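You operate a simulated robot arm through the tools that you are given. There is no shell and no other tool.

You are at the controls of a simulated robot arm. One attempt, no reset.

## Task
Share out the square bottles on the top of the white bench. At the end: the clear square bottle marked "56" from the top of the white bench is on top of the blue carton on the top of the white bench; the clear square bottle labelled "62" from the top of the white bench is on the second shelf from the bottom of the steel rack; the clear square bottle that says "95" from the top of the white bench is on the third shelf from the bottom of the steel rack; the white sponge is on the third shelf from the bottom of the steel rack; whatever was shut is shut again. Leave all else as you found it, and nothing knocked over. Set down upright: square bottle.
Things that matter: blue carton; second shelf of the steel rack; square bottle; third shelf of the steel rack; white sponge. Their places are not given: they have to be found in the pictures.

The check looks at the end state, three seconds after you hand in, the way a careful person would. Anything else that was tipped, shoved, dropped, spilled or broken makes it a failure.

## Robot
A 7-joint arm with a two-finger parallel gripper, fixed in place. Base frame: the origin is at the foot of the arm, x ahead of it, y to its left, z up; the work surface is at about z = 80. Units: cm, rad, N and s.
Its first joint turns from -2.601 to 2.601 rad. Payload 3.43 kg.
The TCP is the grasp point between the finger pads, 3 cm short of the fingertips. In the tool frame z runs along the fingers and y along their closing line. The gripper opens to 9.4 cm. The fingers are 2.8 cm wide and 1 cm thick; the gripper's body (5 by 9.6 cm) begins 5.5 cm behind the TCP.
Orientation is that of the tool frame in the base frame, as a unit quaternion [w, x, y, z]. With the fingers straight down and closing along the base's y, the tool's x points along the base's -x, its y along +y and its z along -z.

## Interface
- The arm moves only by the tool jog_arm. Its argument "deltas" is a list of rows, each a list of 7 numbers: the gripper command, from -1 (shut) to 1 (fully open), values between in proportion, then the shift along the tool's x, y, z in mm, then the turn, a rotation vector about the tool's x, y, z in rad. In form: [[gripper, tx, ty, tz, ax, ay, az], ...]. A call has 1 to 20 rows; each row shifts and turns the commanded pose from where the row before left it, along the tool's axes as they then stand. A row lasts 0.2 s, in which the tool goes at most 5 cm and 0.15 rad; a call with a longer step from one row to the next is refused whole, and so is a gripper value outside its range. Where a pose cannot be reached the arm comes as near as it can. A force on the tool above 40 N (or 10 N above the force at the start of the call, whichever is more), or a blocked arm, ends the call early, and 0.2 s more pass. Each finger travels about 4.5 cm/s and halts on what it meets, pressing with about 27 N; the grip force reading is that of the motor and also rises with nothing between the fingers. The clock runs only during rows and for 0.2 s after the last one: add rows that do not move to give the fingers time. It gives the time, the measured TCP pose, the force on the tool (base axes), the opening and the grip force at its end, in the units of the frame above (readings bear some noise), with the torque about the TCP (base axes, N m) and any sound that the robot's microphone picked up, and new pictures: "show" is both (left out), scene, wrist or none.
- Cameras (640 x 400 px; columns grow to the right, rows downward): "scene" is fixed at [20.93, -50.72, 156.43]; the picture's right is [-0.58, -0.81, 0.00], its down [-0.64, 0.46, -0.62] and it looks along [0.50, -0.36, -0.79] (base axes); focal length 373 px, centre (320, 200). "wrist" rides on the gripper at [7.6, 1.4, -10.2] in the tool frame; the picture's right is [-0.18, 0.98, 0.00], its down [-0.75, -0.14, -0.64] and it looks along [-0.63, -0.12, 0.77] (tool axes); focal length 243 px, centre (320, 200).
- measure_at(camera, pixels): for up to 12 pixels [column, row] of the newest picture of that camera ("zoom" is the newest enlarged one), the place [x, y, z] in the base frame of the surface seen there, good to about 0.2 cm, but the place of the scene camera against the robot may be out by one fixed shift of up to 1.8 cm in any direction. The clock stands still meanwhile.
- close_up(camera, box): a new picture of the part [left, top, right, bottom] of that camera's present view, enlarged. The clock stands still meanwhile.
- close_job(): hands the job in; it is judged then, once.

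Open the gripper and draw the arm clear of the work before you hand the job in, unless the task says otherwise.

The tools are called after ">>>" as name(argument=value, ...) on one line, values as JSON. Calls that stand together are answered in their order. jog_arm: Moves the arm, as the interface text tells. Its arguments: {"type":"object","properties":{"deltas":{"type":"array"},"show":{"type":"string","enum":["both","scene","wrist","none"]}},"required":["deltas"]} The other tools are called the same way: measure_at (camera, pixels) gives the place of the surface under pixels of a picture; close_up (camera, box) takes an enlarged picture of a part of a camera's view; close_job () hands the job in.

At the start:

```text
time: 0.0
tool_pos: [80.66, -56.88, 110.05]
ee_rot: [0.001, 0.0, 1.0, 0.001]
ft_force: [0.0, 0.0, 0.3]
ft_torque: [-0.01, 0.01, -0.01]
grip_width: 9.41
grip_force: 0.0
```

scene: 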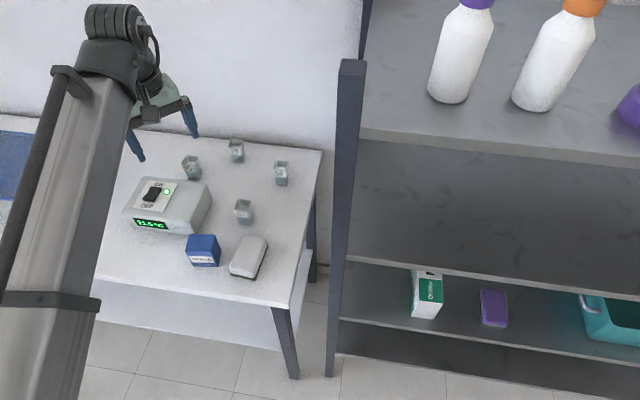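
wrist: 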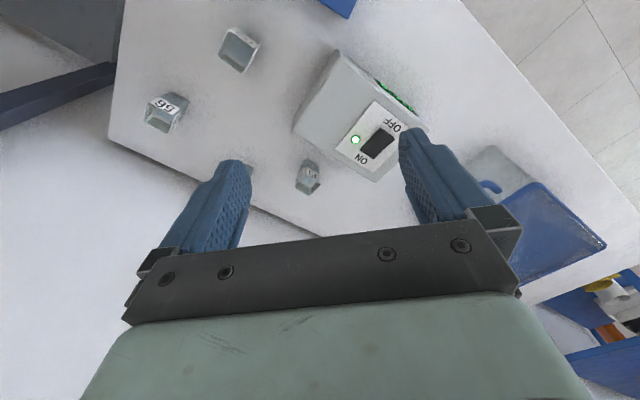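

The scene picture shows a white bench with four small clear bottles near (192,167), (237,150), (281,172) and (244,210). It also shows a blue carton (203,250), a white sponge (248,257) and the steel rack on the right. I'll enlarge these areas to read the marks.

>>> close_up(camera="scene", box=[120, 120, 340, 300])

>>> close_up(camera="wrist", box=[120, 0, 440, 200])

>>> close_up(camera="scene", box=[320, 0, 640, 400])

```text
2.22 times, centred on (230, 210) of scene
```

zoom: 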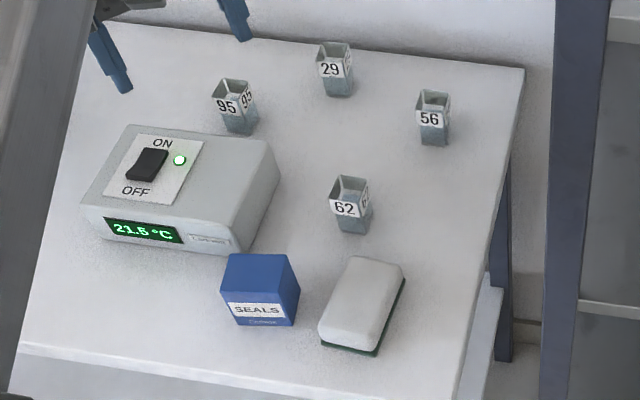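

```text
2.00 times, centred on (280, 100) of wrist
```

zoom: 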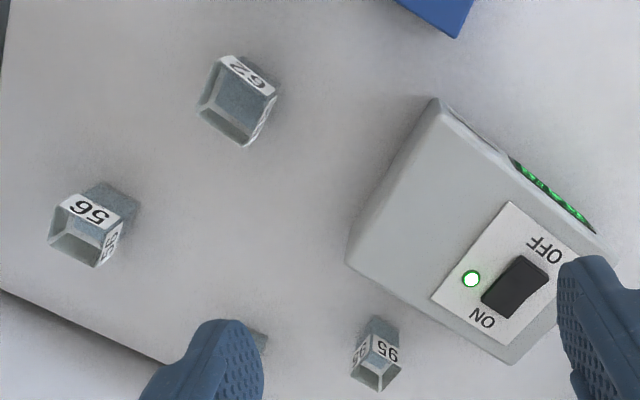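

```text
1.00 times, centred on (480, 200) of scene (not enlarged: the box is as wide or as high as the picture)
```

zoom: 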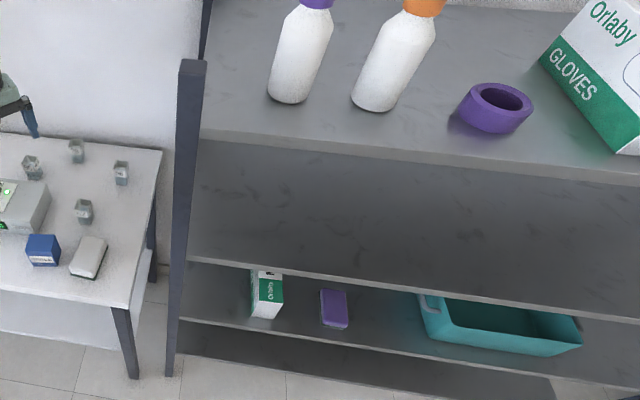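

The marks read 95, 29, 56 and 62, and the sponge lies beside the blue "SEALS" carton. I'll measure the bottles, the carton, the sponge and the rack shelves from the scene camera.

>>> measure_at(camera="scene", pixels=[[192, 172], [237, 157], [281, 180], [244, 216], [203, 243], [205, 258], [248, 250], [241, 272], [300, 250], [160, 240], [318, 155], [150, 290]])

>>> measure_at(camera="scene", pixels=[[400, 130], [500, 60], [420, 250], [420, 180], [560, 260], [460, 310], [380, 300], [400, 370], [352, 65], [331, 370], [365, 20], [600, 180]])

>>> measure_at(camera="scene", pixels=[[380, 134], [600, 162], [350, 262], [600, 295], [345, 320], [560, 350], [345, 353], [430, 280], [428, 315], [493, 305], [600, 320], [300, 370]])

```text
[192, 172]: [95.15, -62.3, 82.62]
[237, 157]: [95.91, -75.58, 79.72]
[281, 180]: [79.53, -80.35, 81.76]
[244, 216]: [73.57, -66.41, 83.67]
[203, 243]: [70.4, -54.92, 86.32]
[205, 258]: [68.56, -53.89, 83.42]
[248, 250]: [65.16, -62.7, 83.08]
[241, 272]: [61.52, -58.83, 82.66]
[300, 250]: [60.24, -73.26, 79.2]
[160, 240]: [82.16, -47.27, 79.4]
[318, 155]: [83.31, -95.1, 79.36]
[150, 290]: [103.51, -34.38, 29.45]
```

```text
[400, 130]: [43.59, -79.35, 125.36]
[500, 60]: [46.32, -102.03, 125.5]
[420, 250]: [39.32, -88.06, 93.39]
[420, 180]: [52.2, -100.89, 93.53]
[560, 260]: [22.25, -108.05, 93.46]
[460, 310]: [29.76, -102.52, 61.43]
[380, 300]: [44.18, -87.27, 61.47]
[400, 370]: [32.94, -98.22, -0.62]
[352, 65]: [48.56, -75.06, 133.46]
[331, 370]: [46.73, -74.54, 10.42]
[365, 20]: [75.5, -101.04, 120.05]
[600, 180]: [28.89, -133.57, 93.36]
```

```text
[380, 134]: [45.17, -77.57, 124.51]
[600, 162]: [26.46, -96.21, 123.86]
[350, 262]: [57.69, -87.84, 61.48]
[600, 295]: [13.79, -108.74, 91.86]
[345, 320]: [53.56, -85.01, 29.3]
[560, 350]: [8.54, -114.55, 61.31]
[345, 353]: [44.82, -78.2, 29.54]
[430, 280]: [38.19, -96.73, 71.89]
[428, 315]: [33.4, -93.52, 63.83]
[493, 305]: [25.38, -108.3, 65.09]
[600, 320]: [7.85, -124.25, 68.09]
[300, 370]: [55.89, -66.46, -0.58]
```

The rack shelves read about z = 29.5, 61.5, 93.5 and 125.5, so the second shelf is the one with the green/white box and the third is the empty one. I'll measure the same items in the wrist picture to find the scene camera's shift, and also the bench edges and the heater block.

>>> measure_at(camera="wrist", pixels=[[240, 52], [165, 110], [308, 178], [150, 60], [280, 130], [375, 140], [340, 80], [345, 5], [232, 30], [260, 40], [220, 52], [246, 72]])

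>>> measure_at(camera="scene", pixels=[[152, 192], [166, 191], [205, 185], [180, 230], [278, 303], [320, 152], [100, 275], [130, 205], [192, 158], [237, 141], [281, 163], [244, 202]])

```text
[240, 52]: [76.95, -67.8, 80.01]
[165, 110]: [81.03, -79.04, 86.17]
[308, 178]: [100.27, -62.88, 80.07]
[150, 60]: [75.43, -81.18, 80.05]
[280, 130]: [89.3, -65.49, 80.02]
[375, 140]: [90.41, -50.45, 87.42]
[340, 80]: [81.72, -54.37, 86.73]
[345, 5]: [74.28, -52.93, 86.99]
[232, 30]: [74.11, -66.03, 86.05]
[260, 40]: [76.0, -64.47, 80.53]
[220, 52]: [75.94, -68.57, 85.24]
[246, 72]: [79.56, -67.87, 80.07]
```

```text
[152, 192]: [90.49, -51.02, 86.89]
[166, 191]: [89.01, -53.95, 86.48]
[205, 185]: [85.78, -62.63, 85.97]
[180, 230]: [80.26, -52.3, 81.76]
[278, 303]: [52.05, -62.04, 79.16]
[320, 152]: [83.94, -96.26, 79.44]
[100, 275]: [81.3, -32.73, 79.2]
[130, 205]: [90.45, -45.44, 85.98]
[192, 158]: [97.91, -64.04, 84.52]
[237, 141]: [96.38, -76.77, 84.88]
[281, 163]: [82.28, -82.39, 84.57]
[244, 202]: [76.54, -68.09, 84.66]
```

The wrist camera gives a bench height of 80.0 and bottle rims near 86.1, so the scene readings are about 0.7 low in z. Next I turn the tool about its own axis at this height so that the camera ends up on the outer side, ready for tilted grasps.

>>> jog_arm(deltas=[[1, 0, 0, 0, 0, 0, -0.15], [1, 0, 0, 0, 0, 0, -0.15], [1, 0, 0, 0, 0, 0, -0.15], [1, 0, 0, 0, 0, 0, -0.15], [1, 0, 0, 0, 0, 0, -0.15], [1, 0, 0, 0, 0, 0, -0.15], [1, 0, 0, 0, 0, 0, -0.15], [1, 0, 0, 0, 0, 0, -0.15], [1, 0, 0, 0, 0, 0, -0.15], [1, 0, 0, 0, 0, 0, -0.15], [1, 0, 0, 0, 0, 0, -0.15], [1, 0, 0, 0, 0, 0, -0.15], [1, 0, 0, 0, 0, 0, -0.15], [1, 0, 0, 0, 0, 0, -0.15], [1, 0, 0, 0, 0, 0, -0.15], [1, 0, 0, 0, 0, 0, -0.15]])

```text
time: 3.4
tool_pos: [81.35, -56.06, 109.84]
ee_rot: [0.0, 0.928, -0.372, 0.001]
ft_force: [-1.3, -0.9, -0.2]
ft_torque: [0.01, -0.03, 0.01]
grip_width: 9.37
grip_force: 0.1
out of reach, approached as far as the arm can: row 16
```

scene: 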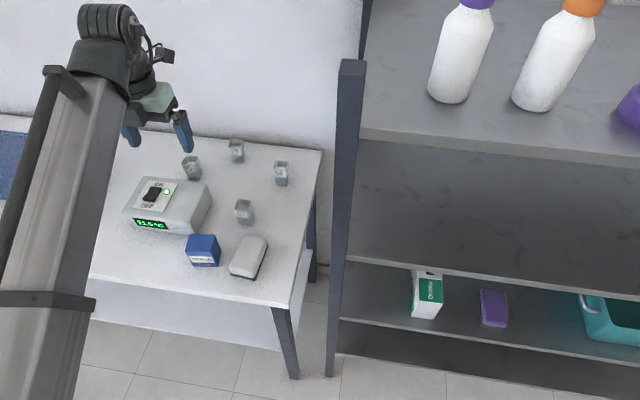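
wrist: 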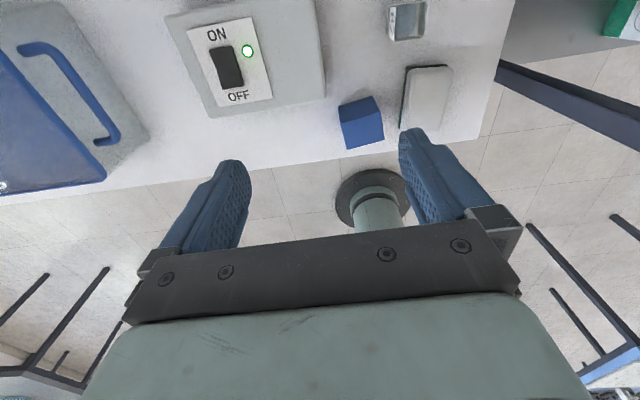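

The turn worked: tool x now heads about −44° and the camera body is on the outer side. Next I tilt the tool outward by about 45° and move over the middle of the bottles, so the camera looks straight down on them.

>>> jog_arm(deltas=[[1, 0, 0, 0, 0, 0.15, 0], [1, 0, 0, 0, 0, 0.15, 0], [1, 0, 0, 0, 0, 0.15, 0], [1, 0, 0, 0, 0, 0.15, 0], [1, 0, 0, 0, 0, 0.15, 0], [1, 0, 0, 0, 0, 0.035, 0], [1, -10, 26, 12.6, 0, 0, 0], [1, -10, 26, 12.6, 0, 0, 0], [1, -10, 26, 12.6, 0, 0, 0], [1, -10, 26, 12.6, 0, 0, 0], [1, -10, 26, 12.6, 0, 0, 0], [1, 0, 0, 0, 0, 0, 0]])

```text
time: 6.0
tool_pos: [78.36, -60.22, 101.32]
ee_rot: [0.146, 0.854, -0.352, 0.355]
ft_force: [0.5, -0.3, 0.5]
ft_torque: [-0.01, 0.01, 0.0]
grip_width: 9.4
grip_force: 0.1
out of reach, approached as far as the arm can: row 1, 8, 9, 10, 11
```

scene: 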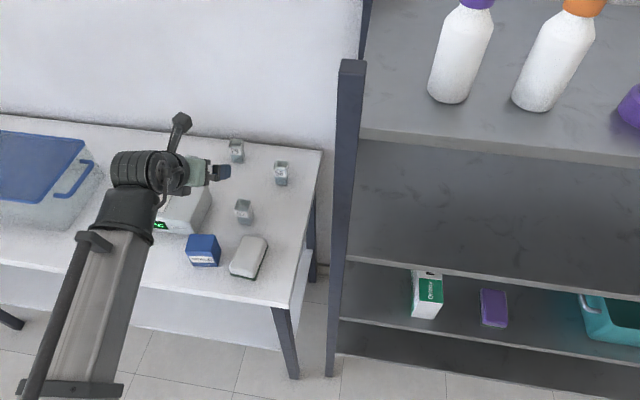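
wrist: 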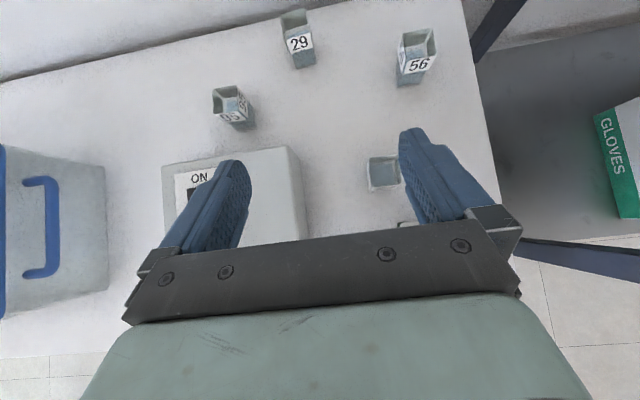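

The arm stopped short at (78.4, −60.2), which looks like a wrist joint limit, but the view shows all the bottles: 95 at (232,105), 29 at (298,40), 56 at (417,58) and 62 at (384,172). I'll enlarge each one to read its yaw.

>>> close_up(camera="wrist", box=[190, 0, 350, 140])

>>> close_up(camera="wrist", box=[350, 10, 480, 110])

>>> close_up(camera="wrist", box=[340, 140, 430, 230])

>>> close_up(camera="scene", box=[180, 130, 300, 230])

```text
2.86 times, centred on (270, 70) of wrist
```

zoom: 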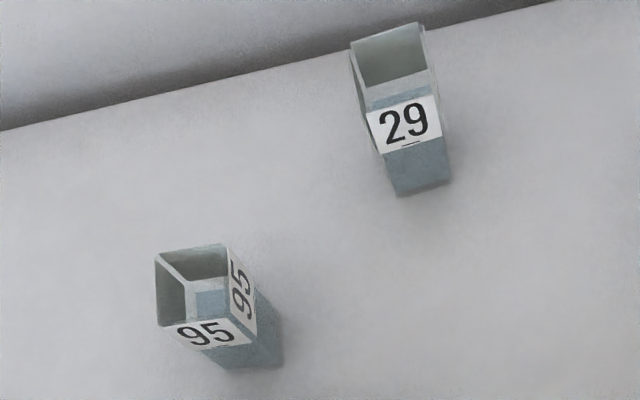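

```text
4.00 times, centred on (415, 60) of wrist
```

zoom: 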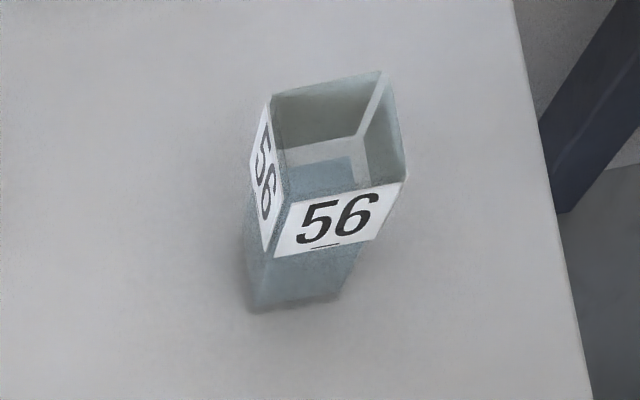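

```text
4.44 times, centred on (385, 185) of wrist
```

zoom: 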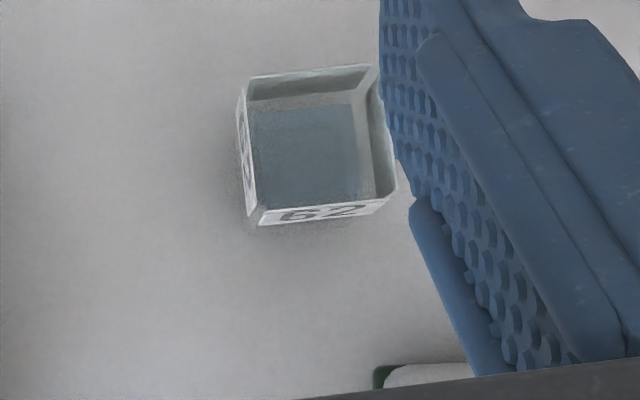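

```text
4.00 times, centred on (240, 180) of scene
```

zoom: 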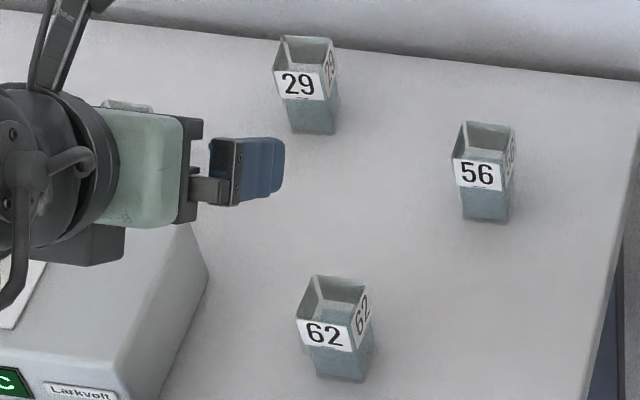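

All four bottles look roughly parallel to one another. I'll measure rim and label corners in the wrist picture to get each bottle's centre and yaw.

>>> measure_at(camera="wrist", pixels=[[408, 61.5], [421, 59.5], [434, 57.5], [403, 40], [402.5, 37], [407, 55], [416, 70], [400, 60]])

>>> measure_at(camera="wrist", pixels=[[217, 114.5], [227, 113.5], [238, 112], [240, 97], [246, 110], [214, 92], [236, 87], [244, 125]])

>>> measure_at(camera="wrist", pixels=[[374, 188], [386, 187], [398, 184.5], [369, 165], [370, 180], [385, 158], [368, 158], [400, 172]])

>>> close_up(camera="scene", box=[170, 220, 290, 295])

```text
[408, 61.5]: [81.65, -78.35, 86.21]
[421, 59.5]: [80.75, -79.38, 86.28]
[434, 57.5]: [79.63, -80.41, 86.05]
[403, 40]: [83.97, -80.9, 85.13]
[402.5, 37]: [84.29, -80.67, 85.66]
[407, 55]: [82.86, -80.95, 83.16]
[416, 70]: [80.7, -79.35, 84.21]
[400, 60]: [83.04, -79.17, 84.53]
```

```text
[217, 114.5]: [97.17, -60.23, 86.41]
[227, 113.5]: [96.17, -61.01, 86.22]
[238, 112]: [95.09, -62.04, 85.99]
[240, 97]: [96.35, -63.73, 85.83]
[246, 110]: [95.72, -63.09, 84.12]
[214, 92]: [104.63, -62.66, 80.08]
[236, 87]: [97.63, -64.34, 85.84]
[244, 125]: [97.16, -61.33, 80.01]
```

```text
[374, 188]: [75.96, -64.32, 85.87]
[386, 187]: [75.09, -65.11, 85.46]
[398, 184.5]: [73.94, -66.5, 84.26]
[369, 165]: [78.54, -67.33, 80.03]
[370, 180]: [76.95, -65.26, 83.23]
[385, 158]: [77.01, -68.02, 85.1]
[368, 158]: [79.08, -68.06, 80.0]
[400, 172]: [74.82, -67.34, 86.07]
```

```text
5.33 times, centred on (230, 258) of scene
```

zoom: 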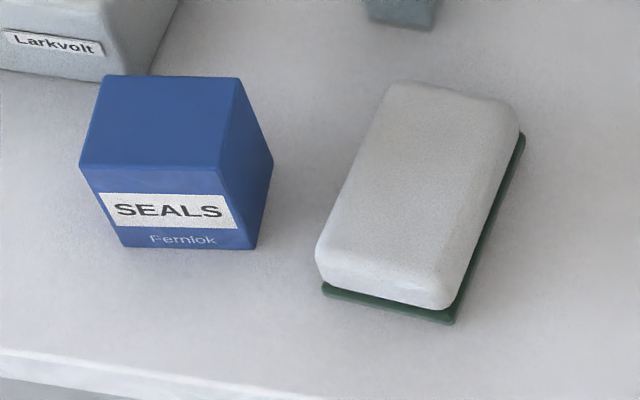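

Bottle centres come out near 56 (81.8, −80.5), 95 (97.3, −62.3) and 62 (76.2, −66.5), all with faces heading about −44°. The heater block sits just behind 95 on the robot side, so I'll measure its edges, then the carton and sponge.

>>> measure_at(camera="wrist", pixels=[[170, 168], [230, 158], [285, 150], [297, 160], [303, 190], [304, 235], [250, 180], [240, 152], [292, 148], [200, 158], [245, 135], [300, 152]])

>>> measure_at(camera="zoom", pixels=[[107, 80], [235, 80], [85, 165], [220, 172], [270, 165], [250, 245], [165, 125], [400, 90], [515, 110], [330, 255], [445, 300], [425, 190]])

>>> close_up(camera="wrist", box=[150, 80, 330, 260])

```text
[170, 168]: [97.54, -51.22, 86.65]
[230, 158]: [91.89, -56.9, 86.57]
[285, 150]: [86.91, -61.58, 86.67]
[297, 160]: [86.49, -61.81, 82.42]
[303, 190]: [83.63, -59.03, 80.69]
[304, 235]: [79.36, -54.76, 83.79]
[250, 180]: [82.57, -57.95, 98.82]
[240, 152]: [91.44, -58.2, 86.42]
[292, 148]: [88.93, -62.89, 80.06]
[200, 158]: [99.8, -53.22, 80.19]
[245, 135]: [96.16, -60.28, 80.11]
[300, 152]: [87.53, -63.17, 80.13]
```

```text
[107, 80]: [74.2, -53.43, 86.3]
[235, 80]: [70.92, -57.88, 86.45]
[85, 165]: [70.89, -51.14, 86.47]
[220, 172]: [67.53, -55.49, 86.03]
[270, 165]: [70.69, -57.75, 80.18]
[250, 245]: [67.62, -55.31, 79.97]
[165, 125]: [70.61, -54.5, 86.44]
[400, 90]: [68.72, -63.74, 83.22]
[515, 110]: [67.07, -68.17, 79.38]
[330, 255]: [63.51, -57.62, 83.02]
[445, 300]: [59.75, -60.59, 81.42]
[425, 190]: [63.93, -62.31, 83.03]
```

```text
2.22 times, centred on (240, 170) of wrist
```

zoom: 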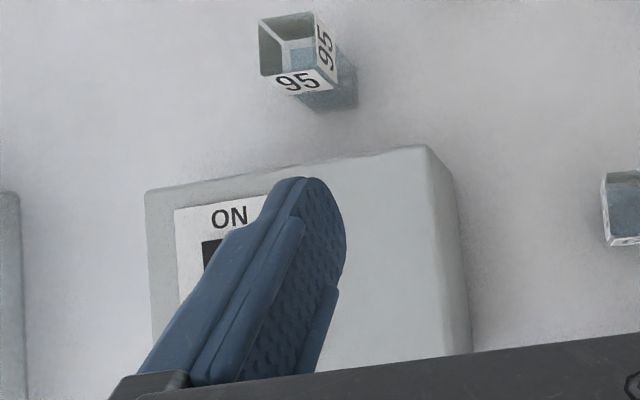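

The block's far top edge is about 7.6 cm behind bottle 95's centre with its top near z = 86.7, so a tilt of about 40–45° should clear it. First I send one still row to see whether the commanded pose carries over after an unreachable move.

>>> jog_arm(deltas=[[1, 0, 0, 0, 0, 0, 0]], show="none")

```text
time: 6.4
tool_pos: [78.25, -60.16, 101.28]
ee_rot: [0.146, 0.853, -0.352, 0.356]
ft_force: [0.6, 1.0, 0.6]
ft_torque: [0.01, -0.03, -0.02]
grip_width: 9.4
grip_force: 0.0
```

The still row was not flagged, so commands restart from the reached pose. Next I test the reach by hovering above bottle 95 at z ≈ 100 with the 45° tilt.

>>> jog_arm(deltas=[[1, 19.4, -23.8, 23, 0, 0, 0], [1, 19.4, -23.8, 23, 0, 0, 0], [1, 19.4, -23.8, 23, 0, 0, 0], [1, 19.4, -23.8, 23, 0, 0, 0], [1, 19.4, -23.8, 23, 0, 0, 0], [1, 0, 0, 0, 0, 0, 0]])

```text
time: 7.8
tool_pos: [97.77, -60.92, 99.94]
ee_rot: [0.139, 0.861, -0.335, 0.356]
ft_force: [-0.1, 0.5, 0.6]
ft_torque: [0.04, 0.01, -0.03]
grip_width: 9.39
grip_force: 0.0
out of reach, approached as far as the arm can: row 1
```

scene: 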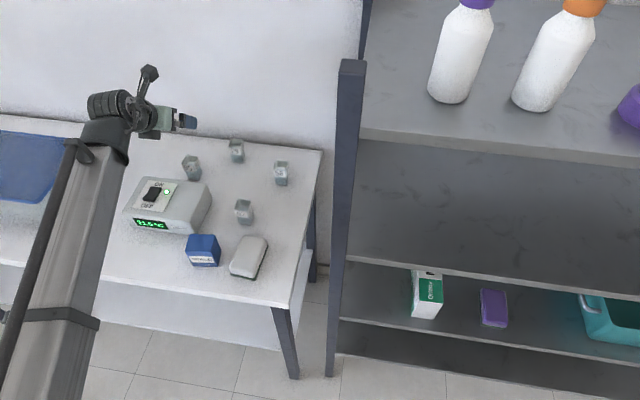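
wrist: 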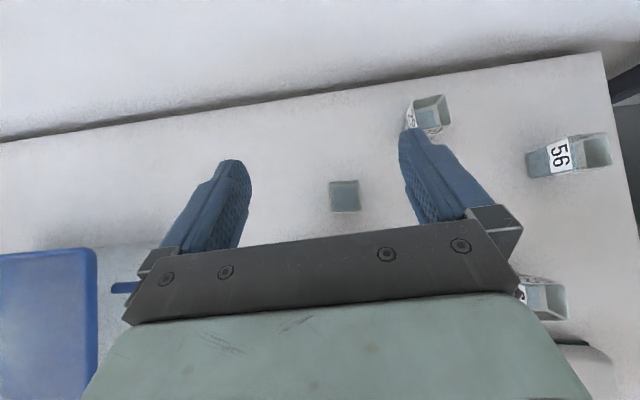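

The arm reaches r = 115 at this tilt, and bottle 95 is seen straight from above at (344,197). I'll enlarge it to get its exact centre and yaw.

>>> close_up(camera="wrist", box=[300, 165, 390, 225])

>>> measure_at(camera="wrist", pixels=[[331, 183], [344, 182], [356.5, 181.5], [330.5, 196], [359, 196], [333, 212], [346, 211], [358, 210], [345, 197]])

```text
6.67 times, centred on (345, 195) of wrist
```

zoom: 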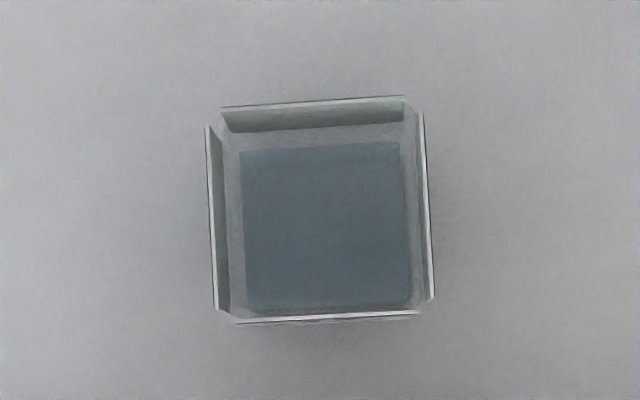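

```text
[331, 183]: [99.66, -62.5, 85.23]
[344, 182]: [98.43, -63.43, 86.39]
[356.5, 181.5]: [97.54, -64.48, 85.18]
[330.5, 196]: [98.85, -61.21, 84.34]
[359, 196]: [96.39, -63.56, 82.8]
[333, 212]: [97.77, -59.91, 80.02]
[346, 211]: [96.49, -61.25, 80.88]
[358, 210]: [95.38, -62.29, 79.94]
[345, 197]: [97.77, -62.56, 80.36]
```

Seen from above, bottle 95's centre is about (97.65, −62.3), it is about 3.5 cm wide, and its faces head about −46.5°. I turn 4° to match, centre over it and go down to z ≈ 92, leaving a check before the last part.

>>> jog_arm(deltas=[[1, 0, 0, 0, -0.0495, 0, 0.0495], [1, -16.4, 3.5, 20.8, 0, 0, 0], [1, -16.4, 3.5, 20.8, 0, 0, 0], [1, -16.4, 3.5, 20.8, 0, 0, 0], [1, 0, 0, 0, 0, 0, 0], [1, 0, 0, 0, 0, 0, 0]])

```text
time: 9.2
tool_pos: [97.58, -62.29, 92.14]
ee_rot: [0.151, 0.848, -0.366, 0.351]
ft_force: [0.2, 0.2, -0.5]
ft_torque: [0.01, -0.04, 0.0]
grip_width: 9.4
grip_force: 0.1
```

scene: 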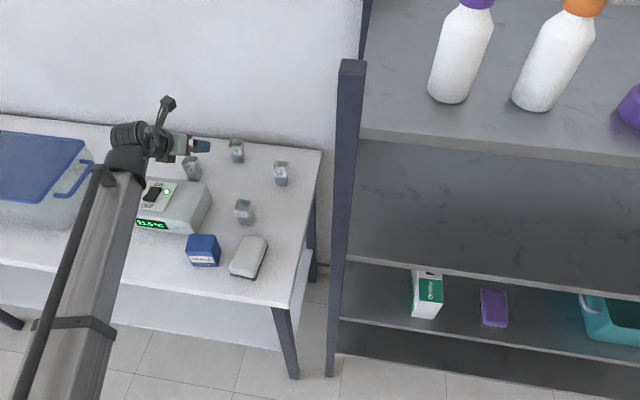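
wrist: 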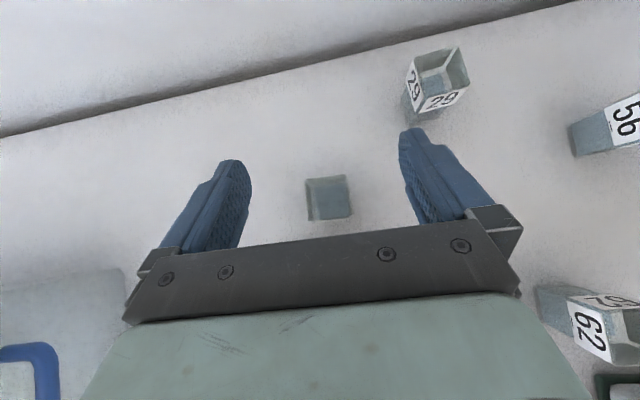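

The gripper sits centred over bottle 95, whose rim centre projects to (97.7, −62.2). I go straight down to z ≈ 84.2 with the fingers open.

>>> jog_arm(deltas=[[1, -14, 0, 14, 0, 0, 0], [1, -14, 0, 14, 0, 0, 0], [1, -14, 0, 14, 0, 0, 0], [1, -13.5, 0, 13.5, 0, 0, 0], [1, 0, 0, 0, 0, 0, 0], [1, 0, 0, 0, 0, 0, 0]])

>>> close_up(camera="scene", box=[130, 90, 250, 220])

```text
time: 10.2
tool_pos: [97.71, -62.49, 85.73]
ee_rot: [0.154, 0.846, -0.364, 0.358]
ft_force: [-3.6, 2.7, 14.4]
ft_torque: [0.64, 0.91, -0.03]
grip_width: 9.39
grip_force: 0.0
stopped in row 5: the force on the tool passed its limit at 60 N (the readings are from after the stop); the commanded pose is now the measured one
```

scene: 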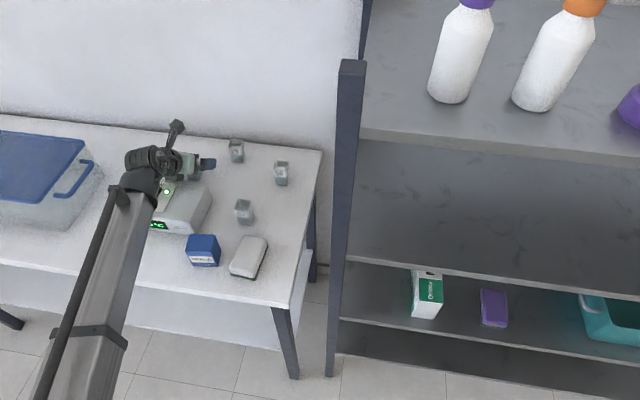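
wrist: 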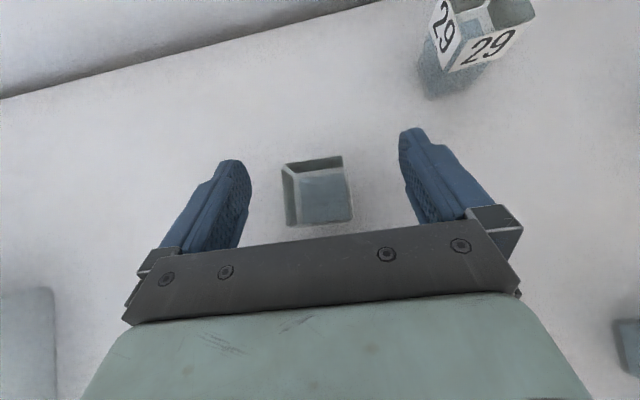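

```text
3.08 times, centred on (190, 155) of scene
```

zoom: 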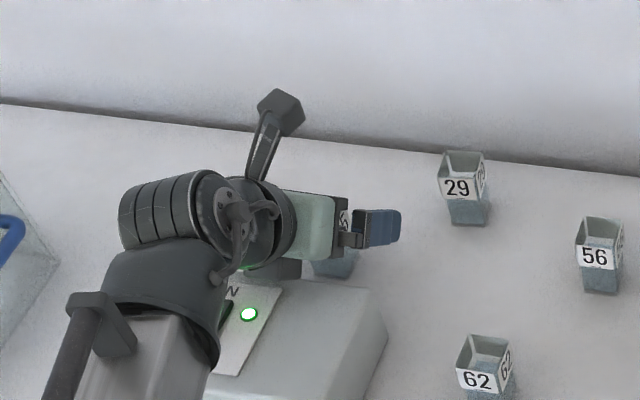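

A 60 N upward force stopped the descent: a dark box under the hand, about 11 cm behind the TCP, landed on the heater block's top. I lift straight up 4 cm and check the block.

>>> jog_arm(deltas=[[1, 14, 0, -14, 0, 0, 0], [1, 14, 0, -14, 0, 0, 0], [1, 14, 0, -14, 0, 0, 0], [1, 0, 0, 0, 0, 0, 0]])

>>> close_up(camera="scene", box=[110, 110, 250, 240])

```text
time: 11.2
tool_pos: [97.76, -62.47, 91.42]
ee_rot: [0.153, 0.846, -0.364, 0.357]
ft_force: [-0.5, 0.2, -0.6]
ft_torque: [0.0, -0.02, 0.01]
grip_width: 9.42
grip_force: 0.1
```

scene: 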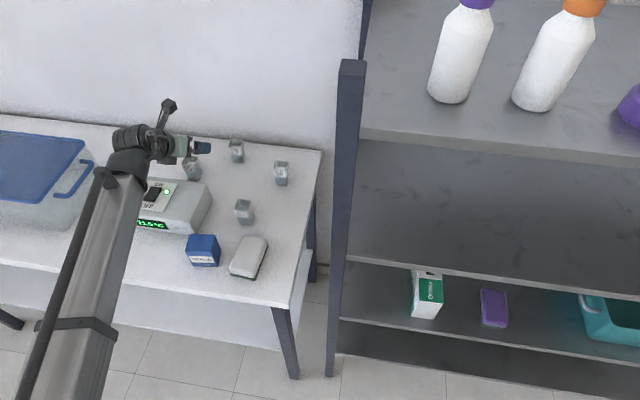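
wrist: 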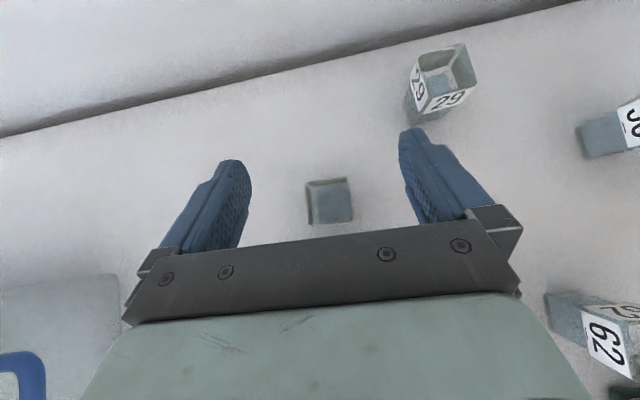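

```text
3.08 times, centred on (180, 175) of scene
```

zoom: 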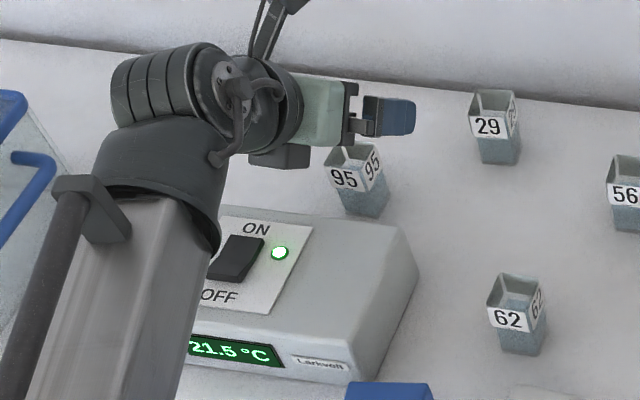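

The block is unmoved, its switch still says ON and its light is lit. I'll reduce the tilt to 40° and pull back 1.5 cm so the fingertips take the bottle's upper part and the box under the hand stays above the block. First I go to z ≈ 88.5.

>>> jog_arm(deltas=[[1, 0, 0, 0, 0, -0.1, 0], [1, -15.9, 0, 5.6, 0, 0, 0], [1, -15.9, 0, 5.6, 0, 0, 0], [1, 0, 0, 0, 0, 0, 0], [1, 0, 0, 0, 0, 0, 0]])

>>> close_up(camera="scene", box=[130, 90, 250, 220])

```text
time: 12.4
tool_pos: [96.57, -61.3, 88.51]
ee_rot: [0.135, 0.863, -0.372, 0.314]
ft_force: [0.6, 0.5, -0.5]
ft_torque: [0.01, 0.0, -0.01]
grip_width: 9.41
grip_force: 0.1
```

scene: 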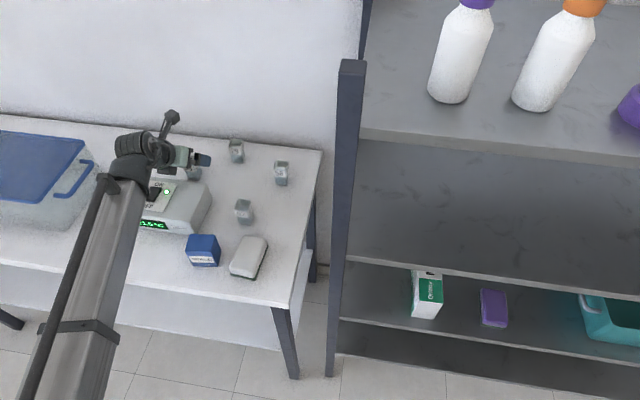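
wrist: 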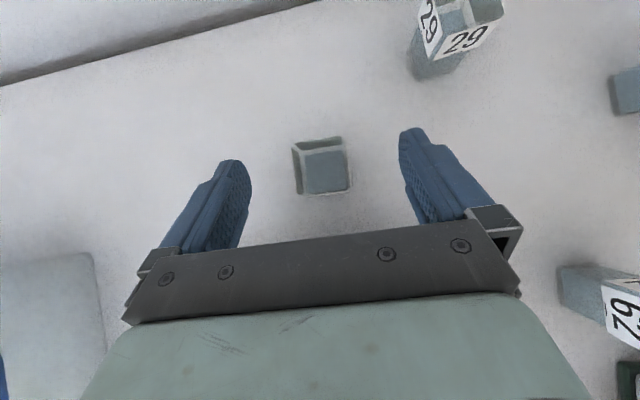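

```text
3.08 times, centred on (190, 155) of scene
```

zoom: 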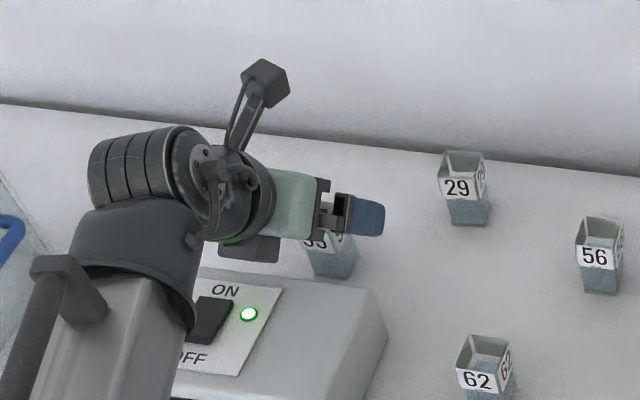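

The arm reached this pose at 40° without a flag. I try 5.7° less tilt to gain more clearance over the block.

>>> jog_arm(deltas=[[1, 0, 0, 0, 0, -0.1, 0], [1, 0, 0, 0, 0, 0, 0], [1, 0, 0, 0, 0, 0, 0]], show="wrist")

```text
time: 13.2
tool_pos: [96.53, -61.27, 88.66]
ee_rot: [0.116, 0.878, -0.377, 0.271]
ft_force: [-0.5, -0.4, 0.2]
ft_torque: [0.0, -0.02, 0.0]
grip_width: 9.42
grip_force: 0.0
```

wrist: 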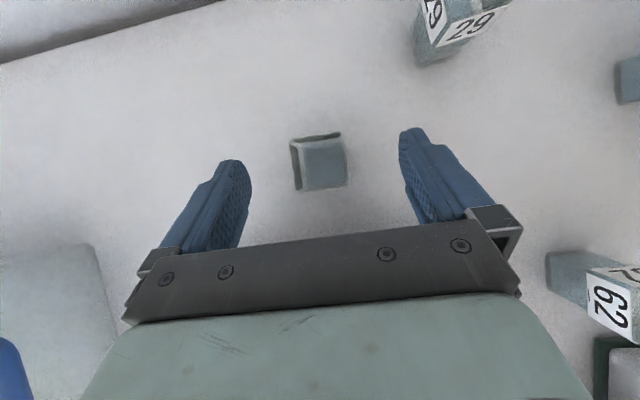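

The 34° tilt works too. Now I go down to z ≈ 84.8 with the TCP about 1.2 cm short of the bottle's axis, fingers still open.

>>> jog_arm(deltas=[[1, -4.8, 0, 8.4, 0, 0, 0], [1, -4.8, 0, 8.4, 0, 0, 0], [1, -4.8, 0, 8.4, 0, 0, 0], [1, -4.8, 0, 8.3, 0, 0, 0], [1, 0, 0, 0, 0, 0, 0], [1, 0, 0, 0, 0, 0, 0]])

>>> close_up(camera="scene", box=[130, 90, 250, 220])

```text
time: 14.6
tool_pos: [96.62, -61.47, 84.64]
ee_rot: [0.116, 0.878, -0.378, 0.271]
ft_force: [-0.5, 0.9, 0.6]
ft_torque: [0.01, 0.0, -0.01]
grip_width: 9.39
grip_force: 0.0
```

scene: 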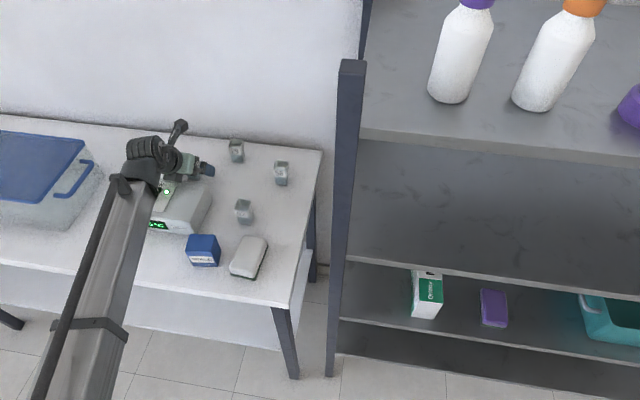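
wrist: 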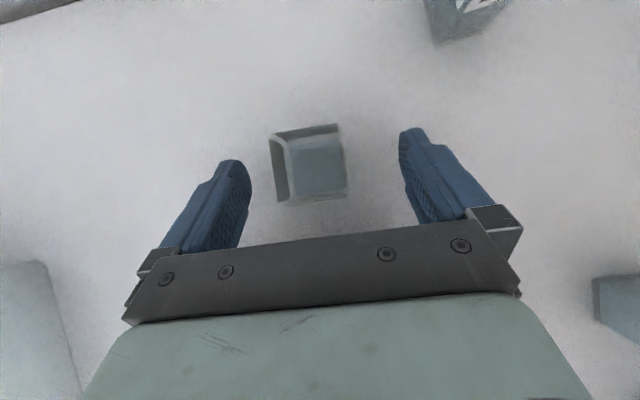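

```text
3.08 times, centred on (190, 155) of scene
```

zoom: 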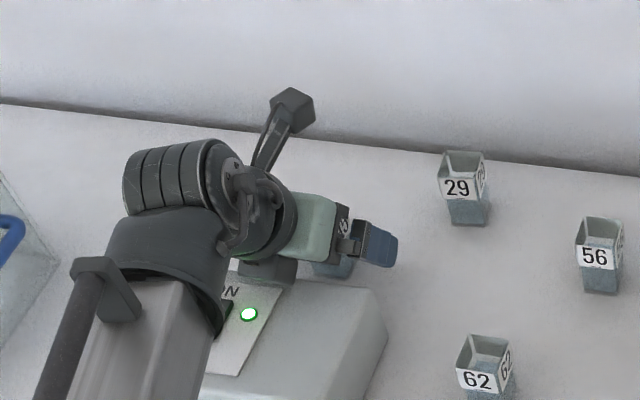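

There is no contact force and the bottle stands between the fingers at about (308,163). I close the gripper on it.

>>> jog_arm(deltas=[[-1, 0, 0, 0, 0, 0, 0], [-1, 0, 0, 0, 0, 0, 0], [-1, 0, 0, 0, 0, 0, 0], [-1, 0, 0, 0, 0, 0, 0], [-1, 0, 0, 0, 0, 0, 0], [-1, 0, 0, 0, 0, 0, 0]])

```text
time: 16.0
tool_pos: [96.64, -61.42, 84.59]
ee_rot: [0.116, 0.878, -0.378, 0.271]
ft_force: [0.3, 1.2, -0.1]
ft_torque: [-0.01, 0.0, -0.02]
grip_width: 3.74
grip_force: 27.1
```

scene: 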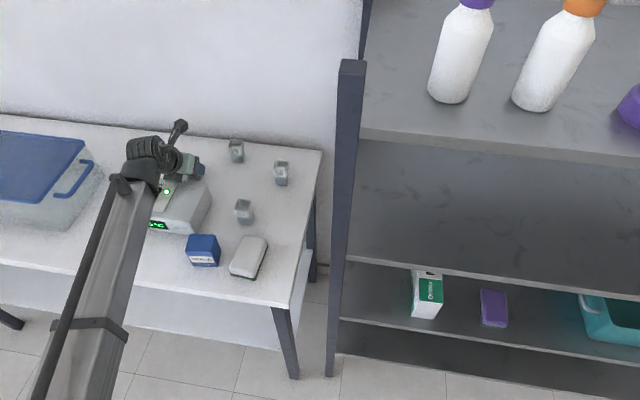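
wrist: 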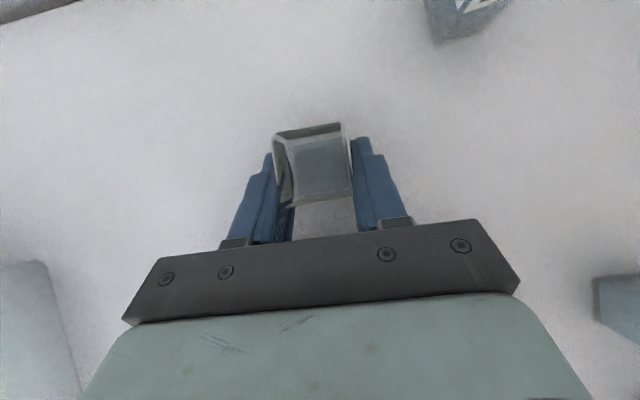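

The gripper holds the bottle: width 3.74 cm, force 27 N. The bottle base sits about 4.6 cm below the TCP. I lift it straight up by 20 cm.

>>> jog_arm(deltas=[[-1, 5.6, 0, -8.3, 0, 0, 0], [-1, 11.3, 0, -16.5, 0, 0, 0], [-1, 11.3, 0, -16.5, 0, 0, 0], [-1, 11.3, 0, -16.5, 0, 0, 0], [-1, 11.3, 0, -16.5, 0, 0, 0], [-1, 11.3, 0, -16.5, 0, 0, 0], [-1, 11.3, 0, -16.5, 0, 0, 0], [-1, 11.3, 0, -16.5, 0, 0, 0], [-1, 11.3, 0, -16.5, 0, 0, 0], [-1, 11.3, 0, -16.5, 0, 0, 0], [-1, 0, 0, 0, 0, 0, 0]])

```text
time: 18.4
tool_pos: [96.78, -61.44, 103.68]
ee_rot: [0.116, 0.878, -0.377, 0.271]
ft_force: [-0.1, -0.4, 0.2]
ft_torque: [-0.01, 0.02, 0.01]
grip_width: 3.72
grip_force: 26.9
```

scene: 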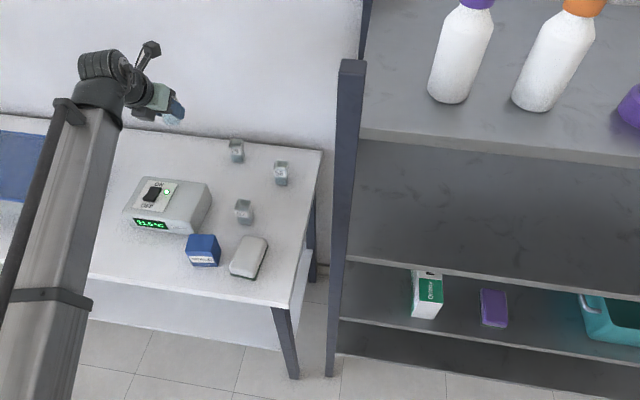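
wrist: 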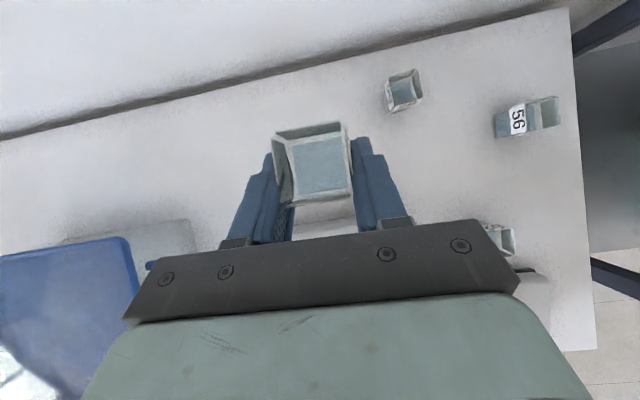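

Bottle 95 is held level at z ≈ 103.7. Before going to the rack I compare label corners of 56 and 62 in the scene picture with the earlier wrist values to fix the scene camera's shift, and I measure the rack front.

>>> close_up(camera="scene", box=[225, 150, 305, 230])

>>> measure_at(camera="wrist", pixels=[[389, 106], [390, 85], [403, 91], [512, 108], [526, 105], [575, 100], [582, 200], [600, 60], [620, 100], [625, 200], [620, 275], [610, 30]])

>>> close_up(camera="wrist", box=[480, 60, 640, 300])

```text
5.00 times, centred on (265, 190) of scene
```

zoom: 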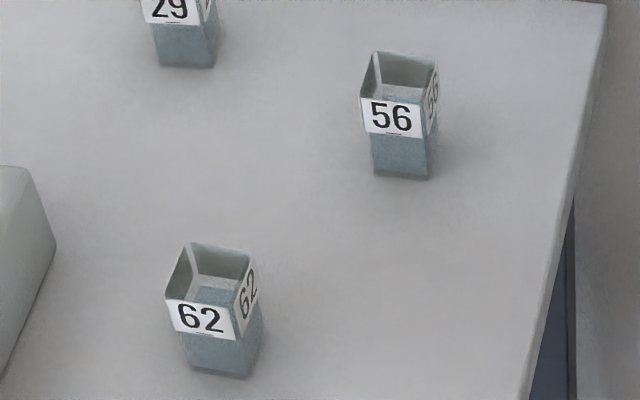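

```text
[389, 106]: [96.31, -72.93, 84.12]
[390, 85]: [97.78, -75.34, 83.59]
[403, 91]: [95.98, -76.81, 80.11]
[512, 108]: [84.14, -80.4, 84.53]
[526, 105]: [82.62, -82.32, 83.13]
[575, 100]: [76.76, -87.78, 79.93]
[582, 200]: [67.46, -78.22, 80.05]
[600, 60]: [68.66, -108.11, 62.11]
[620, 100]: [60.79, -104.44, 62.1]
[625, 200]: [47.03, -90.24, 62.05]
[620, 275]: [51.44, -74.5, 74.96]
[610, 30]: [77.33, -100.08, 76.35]
```

```text
1.67 times, centred on (560, 180) of wrist
```

zoom: 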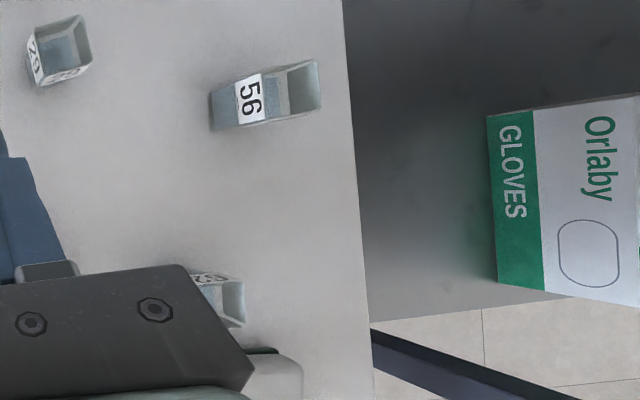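

The second shelf reads z = 62.08 from the wrist against 61.45 from the scene, so the scene's z shift is about +0.63. Now I measure the matching label corners in the enlarged scene picture to get the sideways shift.

>>> close_up(camera="scene", box=[225, 150, 305, 230])

>>> measure_at(camera="zoom", pixels=[[365, 103], [391, 105], [417, 107], [369, 129], [418, 134], [171, 305], [200, 308], [230, 312], [181, 330], [234, 337]])

>>> measure_at(camera="wrist", pixels=[[515, 104], [516, 128], [523, 107], [500, 110], [554, 97], [557, 124]])

```text
5.00 times, centred on (265, 190) of scene
```

zoom: 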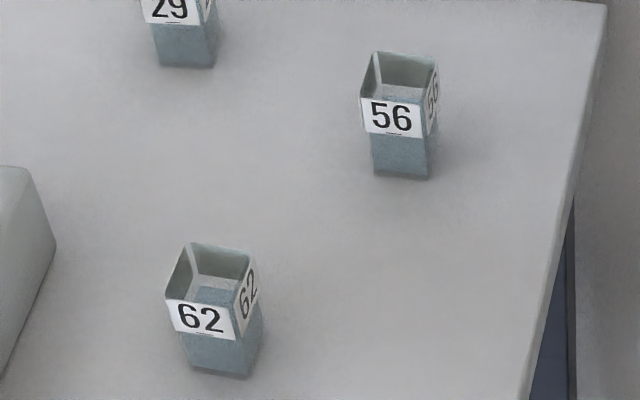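

```text
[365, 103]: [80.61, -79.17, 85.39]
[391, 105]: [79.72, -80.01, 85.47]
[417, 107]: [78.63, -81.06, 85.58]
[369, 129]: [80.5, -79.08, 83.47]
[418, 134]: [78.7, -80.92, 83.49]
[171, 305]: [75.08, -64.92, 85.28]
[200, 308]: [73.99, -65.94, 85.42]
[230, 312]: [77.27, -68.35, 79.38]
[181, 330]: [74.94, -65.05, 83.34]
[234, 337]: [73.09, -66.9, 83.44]
```

```text
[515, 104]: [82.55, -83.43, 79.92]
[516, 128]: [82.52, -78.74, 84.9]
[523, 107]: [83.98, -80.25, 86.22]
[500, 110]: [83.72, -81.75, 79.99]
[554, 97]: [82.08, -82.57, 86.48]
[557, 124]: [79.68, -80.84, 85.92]
```

The scene camera's shift is about (+0.9, +0.6, +0.65), so the third shelf top is at z ≈ 94.1 and the rack front plane is x − y ≈ 123. I pull the bottle back toward the base to r ≈ 76 so it can pass well in front of the rack post at (49.5, −74.4).

>>> jog_arm(deltas=[[-1, -15, 4.7, -10.5, 0, 0, 0], [-1, -30.9, 9.4, -21.1, 0, 0, 0], [-1, -30.9, 9.4, -21.1, 0, 0, 0], [-1, -30.9, 9.4, -21.1, 0, 0, 0], [-1, -30.9, 9.4, -21.1, 0, 0, 0], [-1, -30.9, 9.4, -21.1, 0, 0, 0], [-1, -30.9, 9.4, -21.1, 0, 0, 0], [-1, -30.9, 9.4, -21.1, 0, 0, 0], [-1, -30.9, 9.4, -21.1, 0, 0, 0], [-1, -30.9, 9.4, -21.1, 0, 0, 0], [-1, -15, 4.7, -10.5, 0, 0, 0], [-1, 0, 0, 0, 0, 0, 0]])

```text
time: 21.0
tool_pos: [64.17, -41.03, 103.71]
ee_rot: [0.117, 0.877, -0.378, 0.271]
ft_force: [-0.2, 0.5, -0.3]
ft_torque: [0.01, 0.01, 0.0]
grip_width: 3.73
grip_force: 27.0
```

scene: 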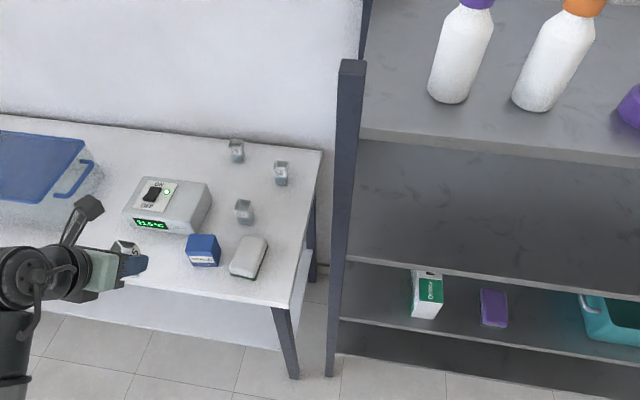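
wrist: 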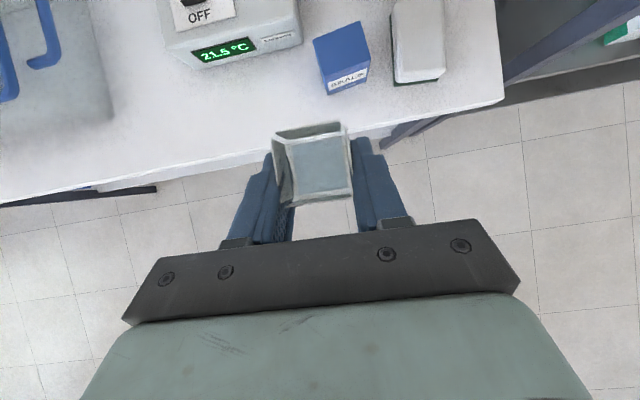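

The bottle is at r = 76 with nothing in the way. Now I swing around the base axis to azimuth −67.5°, in front of the rack, turning the tool with it.

>>> jog_arm(deltas=[[-1, 7.0, 37.9, 4.8, -0.02877, 0, 0.04217], [-1, 7.0, 37.9, 4.8, -0.02877, 0, 0.04217], [-1, 7.0, 37.9, 4.8, -0.02877, 0, 0.04217], [-1, 7.0, 37.9, 4.8, -0.02877, 0, 0.04217], [-1, 7.0, 37.9, 4.8, -0.02877, 0, 0.04217], [-1, 7.0, 37.9, 4.8, -0.02877, 0, 0.04217], [-1, 7.0, 37.9, 4.8, -0.02877, 0, 0.04217], [-1, 7.0, 37.9, 4.8, -0.02877, 0, 0.04217], [-1, 7.0, 37.9, 4.8, -0.02877, 0, 0.04217], [-1, 7.0, 37.9, 4.8, -0.02877, 0, 0.04217], [-1, 7.0, 37.9, 4.8, -0.02877, 0, 0.04217], [-1, 7.0, 37.9, 4.8, -0.02877, 0, 0.04217], [-1, 0, 0, 0, 0, 0, 0]])

```text
time: 23.8
tool_pos: [28.86, -70.6, 103.55]
ee_rot: [0.192, 0.723, -0.625, 0.223]
ft_force: [0.3, 0.4, -1.1]
ft_torque: [-0.01, 0.02, -0.01]
grip_width: 3.73
grip_force: 26.8
```

scene: 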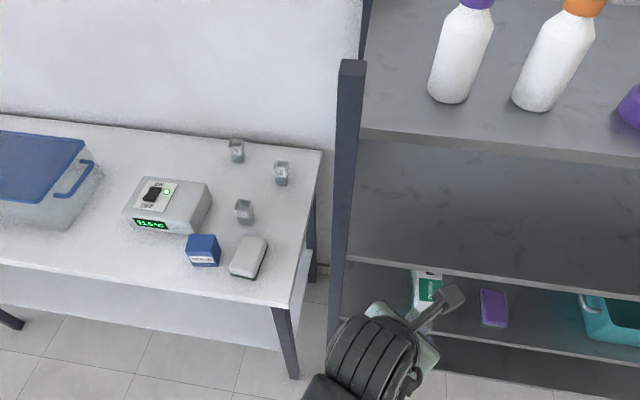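
wrist: 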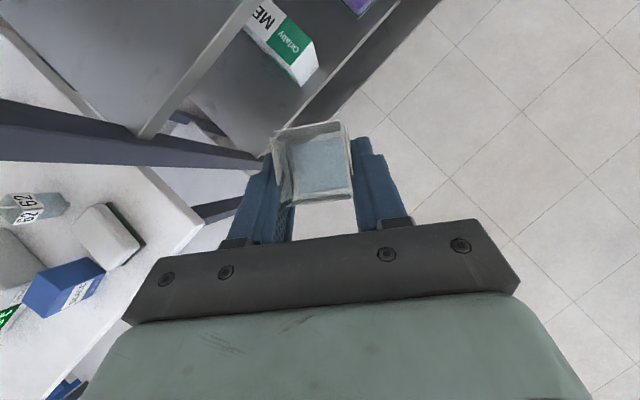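

I'm in front of the rack at (28.9, −70.6, 103.6). I'll measure the third shelf's surface and front edge directly in the wrist picture.

>>> measure_at(camera="wrist", pixels=[[100, 60], [150, 30], [200, 20], [175, 60], [190, 70], [205, 60], [140, 125], [150, 130], [240, 5], [130, 120], [260, 90], [180, 150]])

>>> close_up(camera="wrist", box=[0, 0, 320, 200])

```text
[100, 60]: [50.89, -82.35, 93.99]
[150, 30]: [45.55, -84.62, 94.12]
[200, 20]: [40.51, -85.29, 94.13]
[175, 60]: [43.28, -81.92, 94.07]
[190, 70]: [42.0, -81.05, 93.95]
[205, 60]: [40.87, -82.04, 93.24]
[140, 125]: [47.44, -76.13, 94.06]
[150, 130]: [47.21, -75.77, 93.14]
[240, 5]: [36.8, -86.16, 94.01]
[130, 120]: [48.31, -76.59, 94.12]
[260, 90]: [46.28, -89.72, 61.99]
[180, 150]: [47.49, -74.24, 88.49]
```

```text
2.00 times, centred on (160, 100) of wrist
```

zoom: 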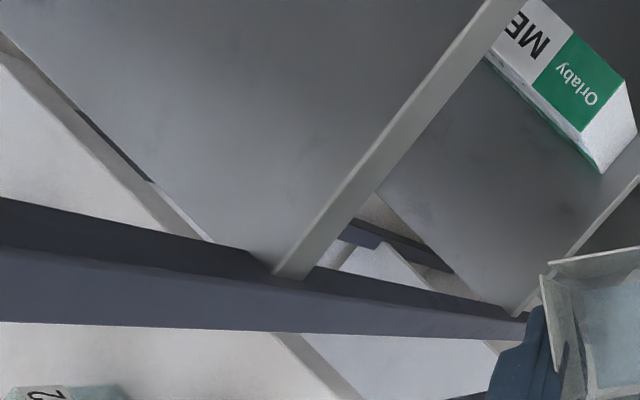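

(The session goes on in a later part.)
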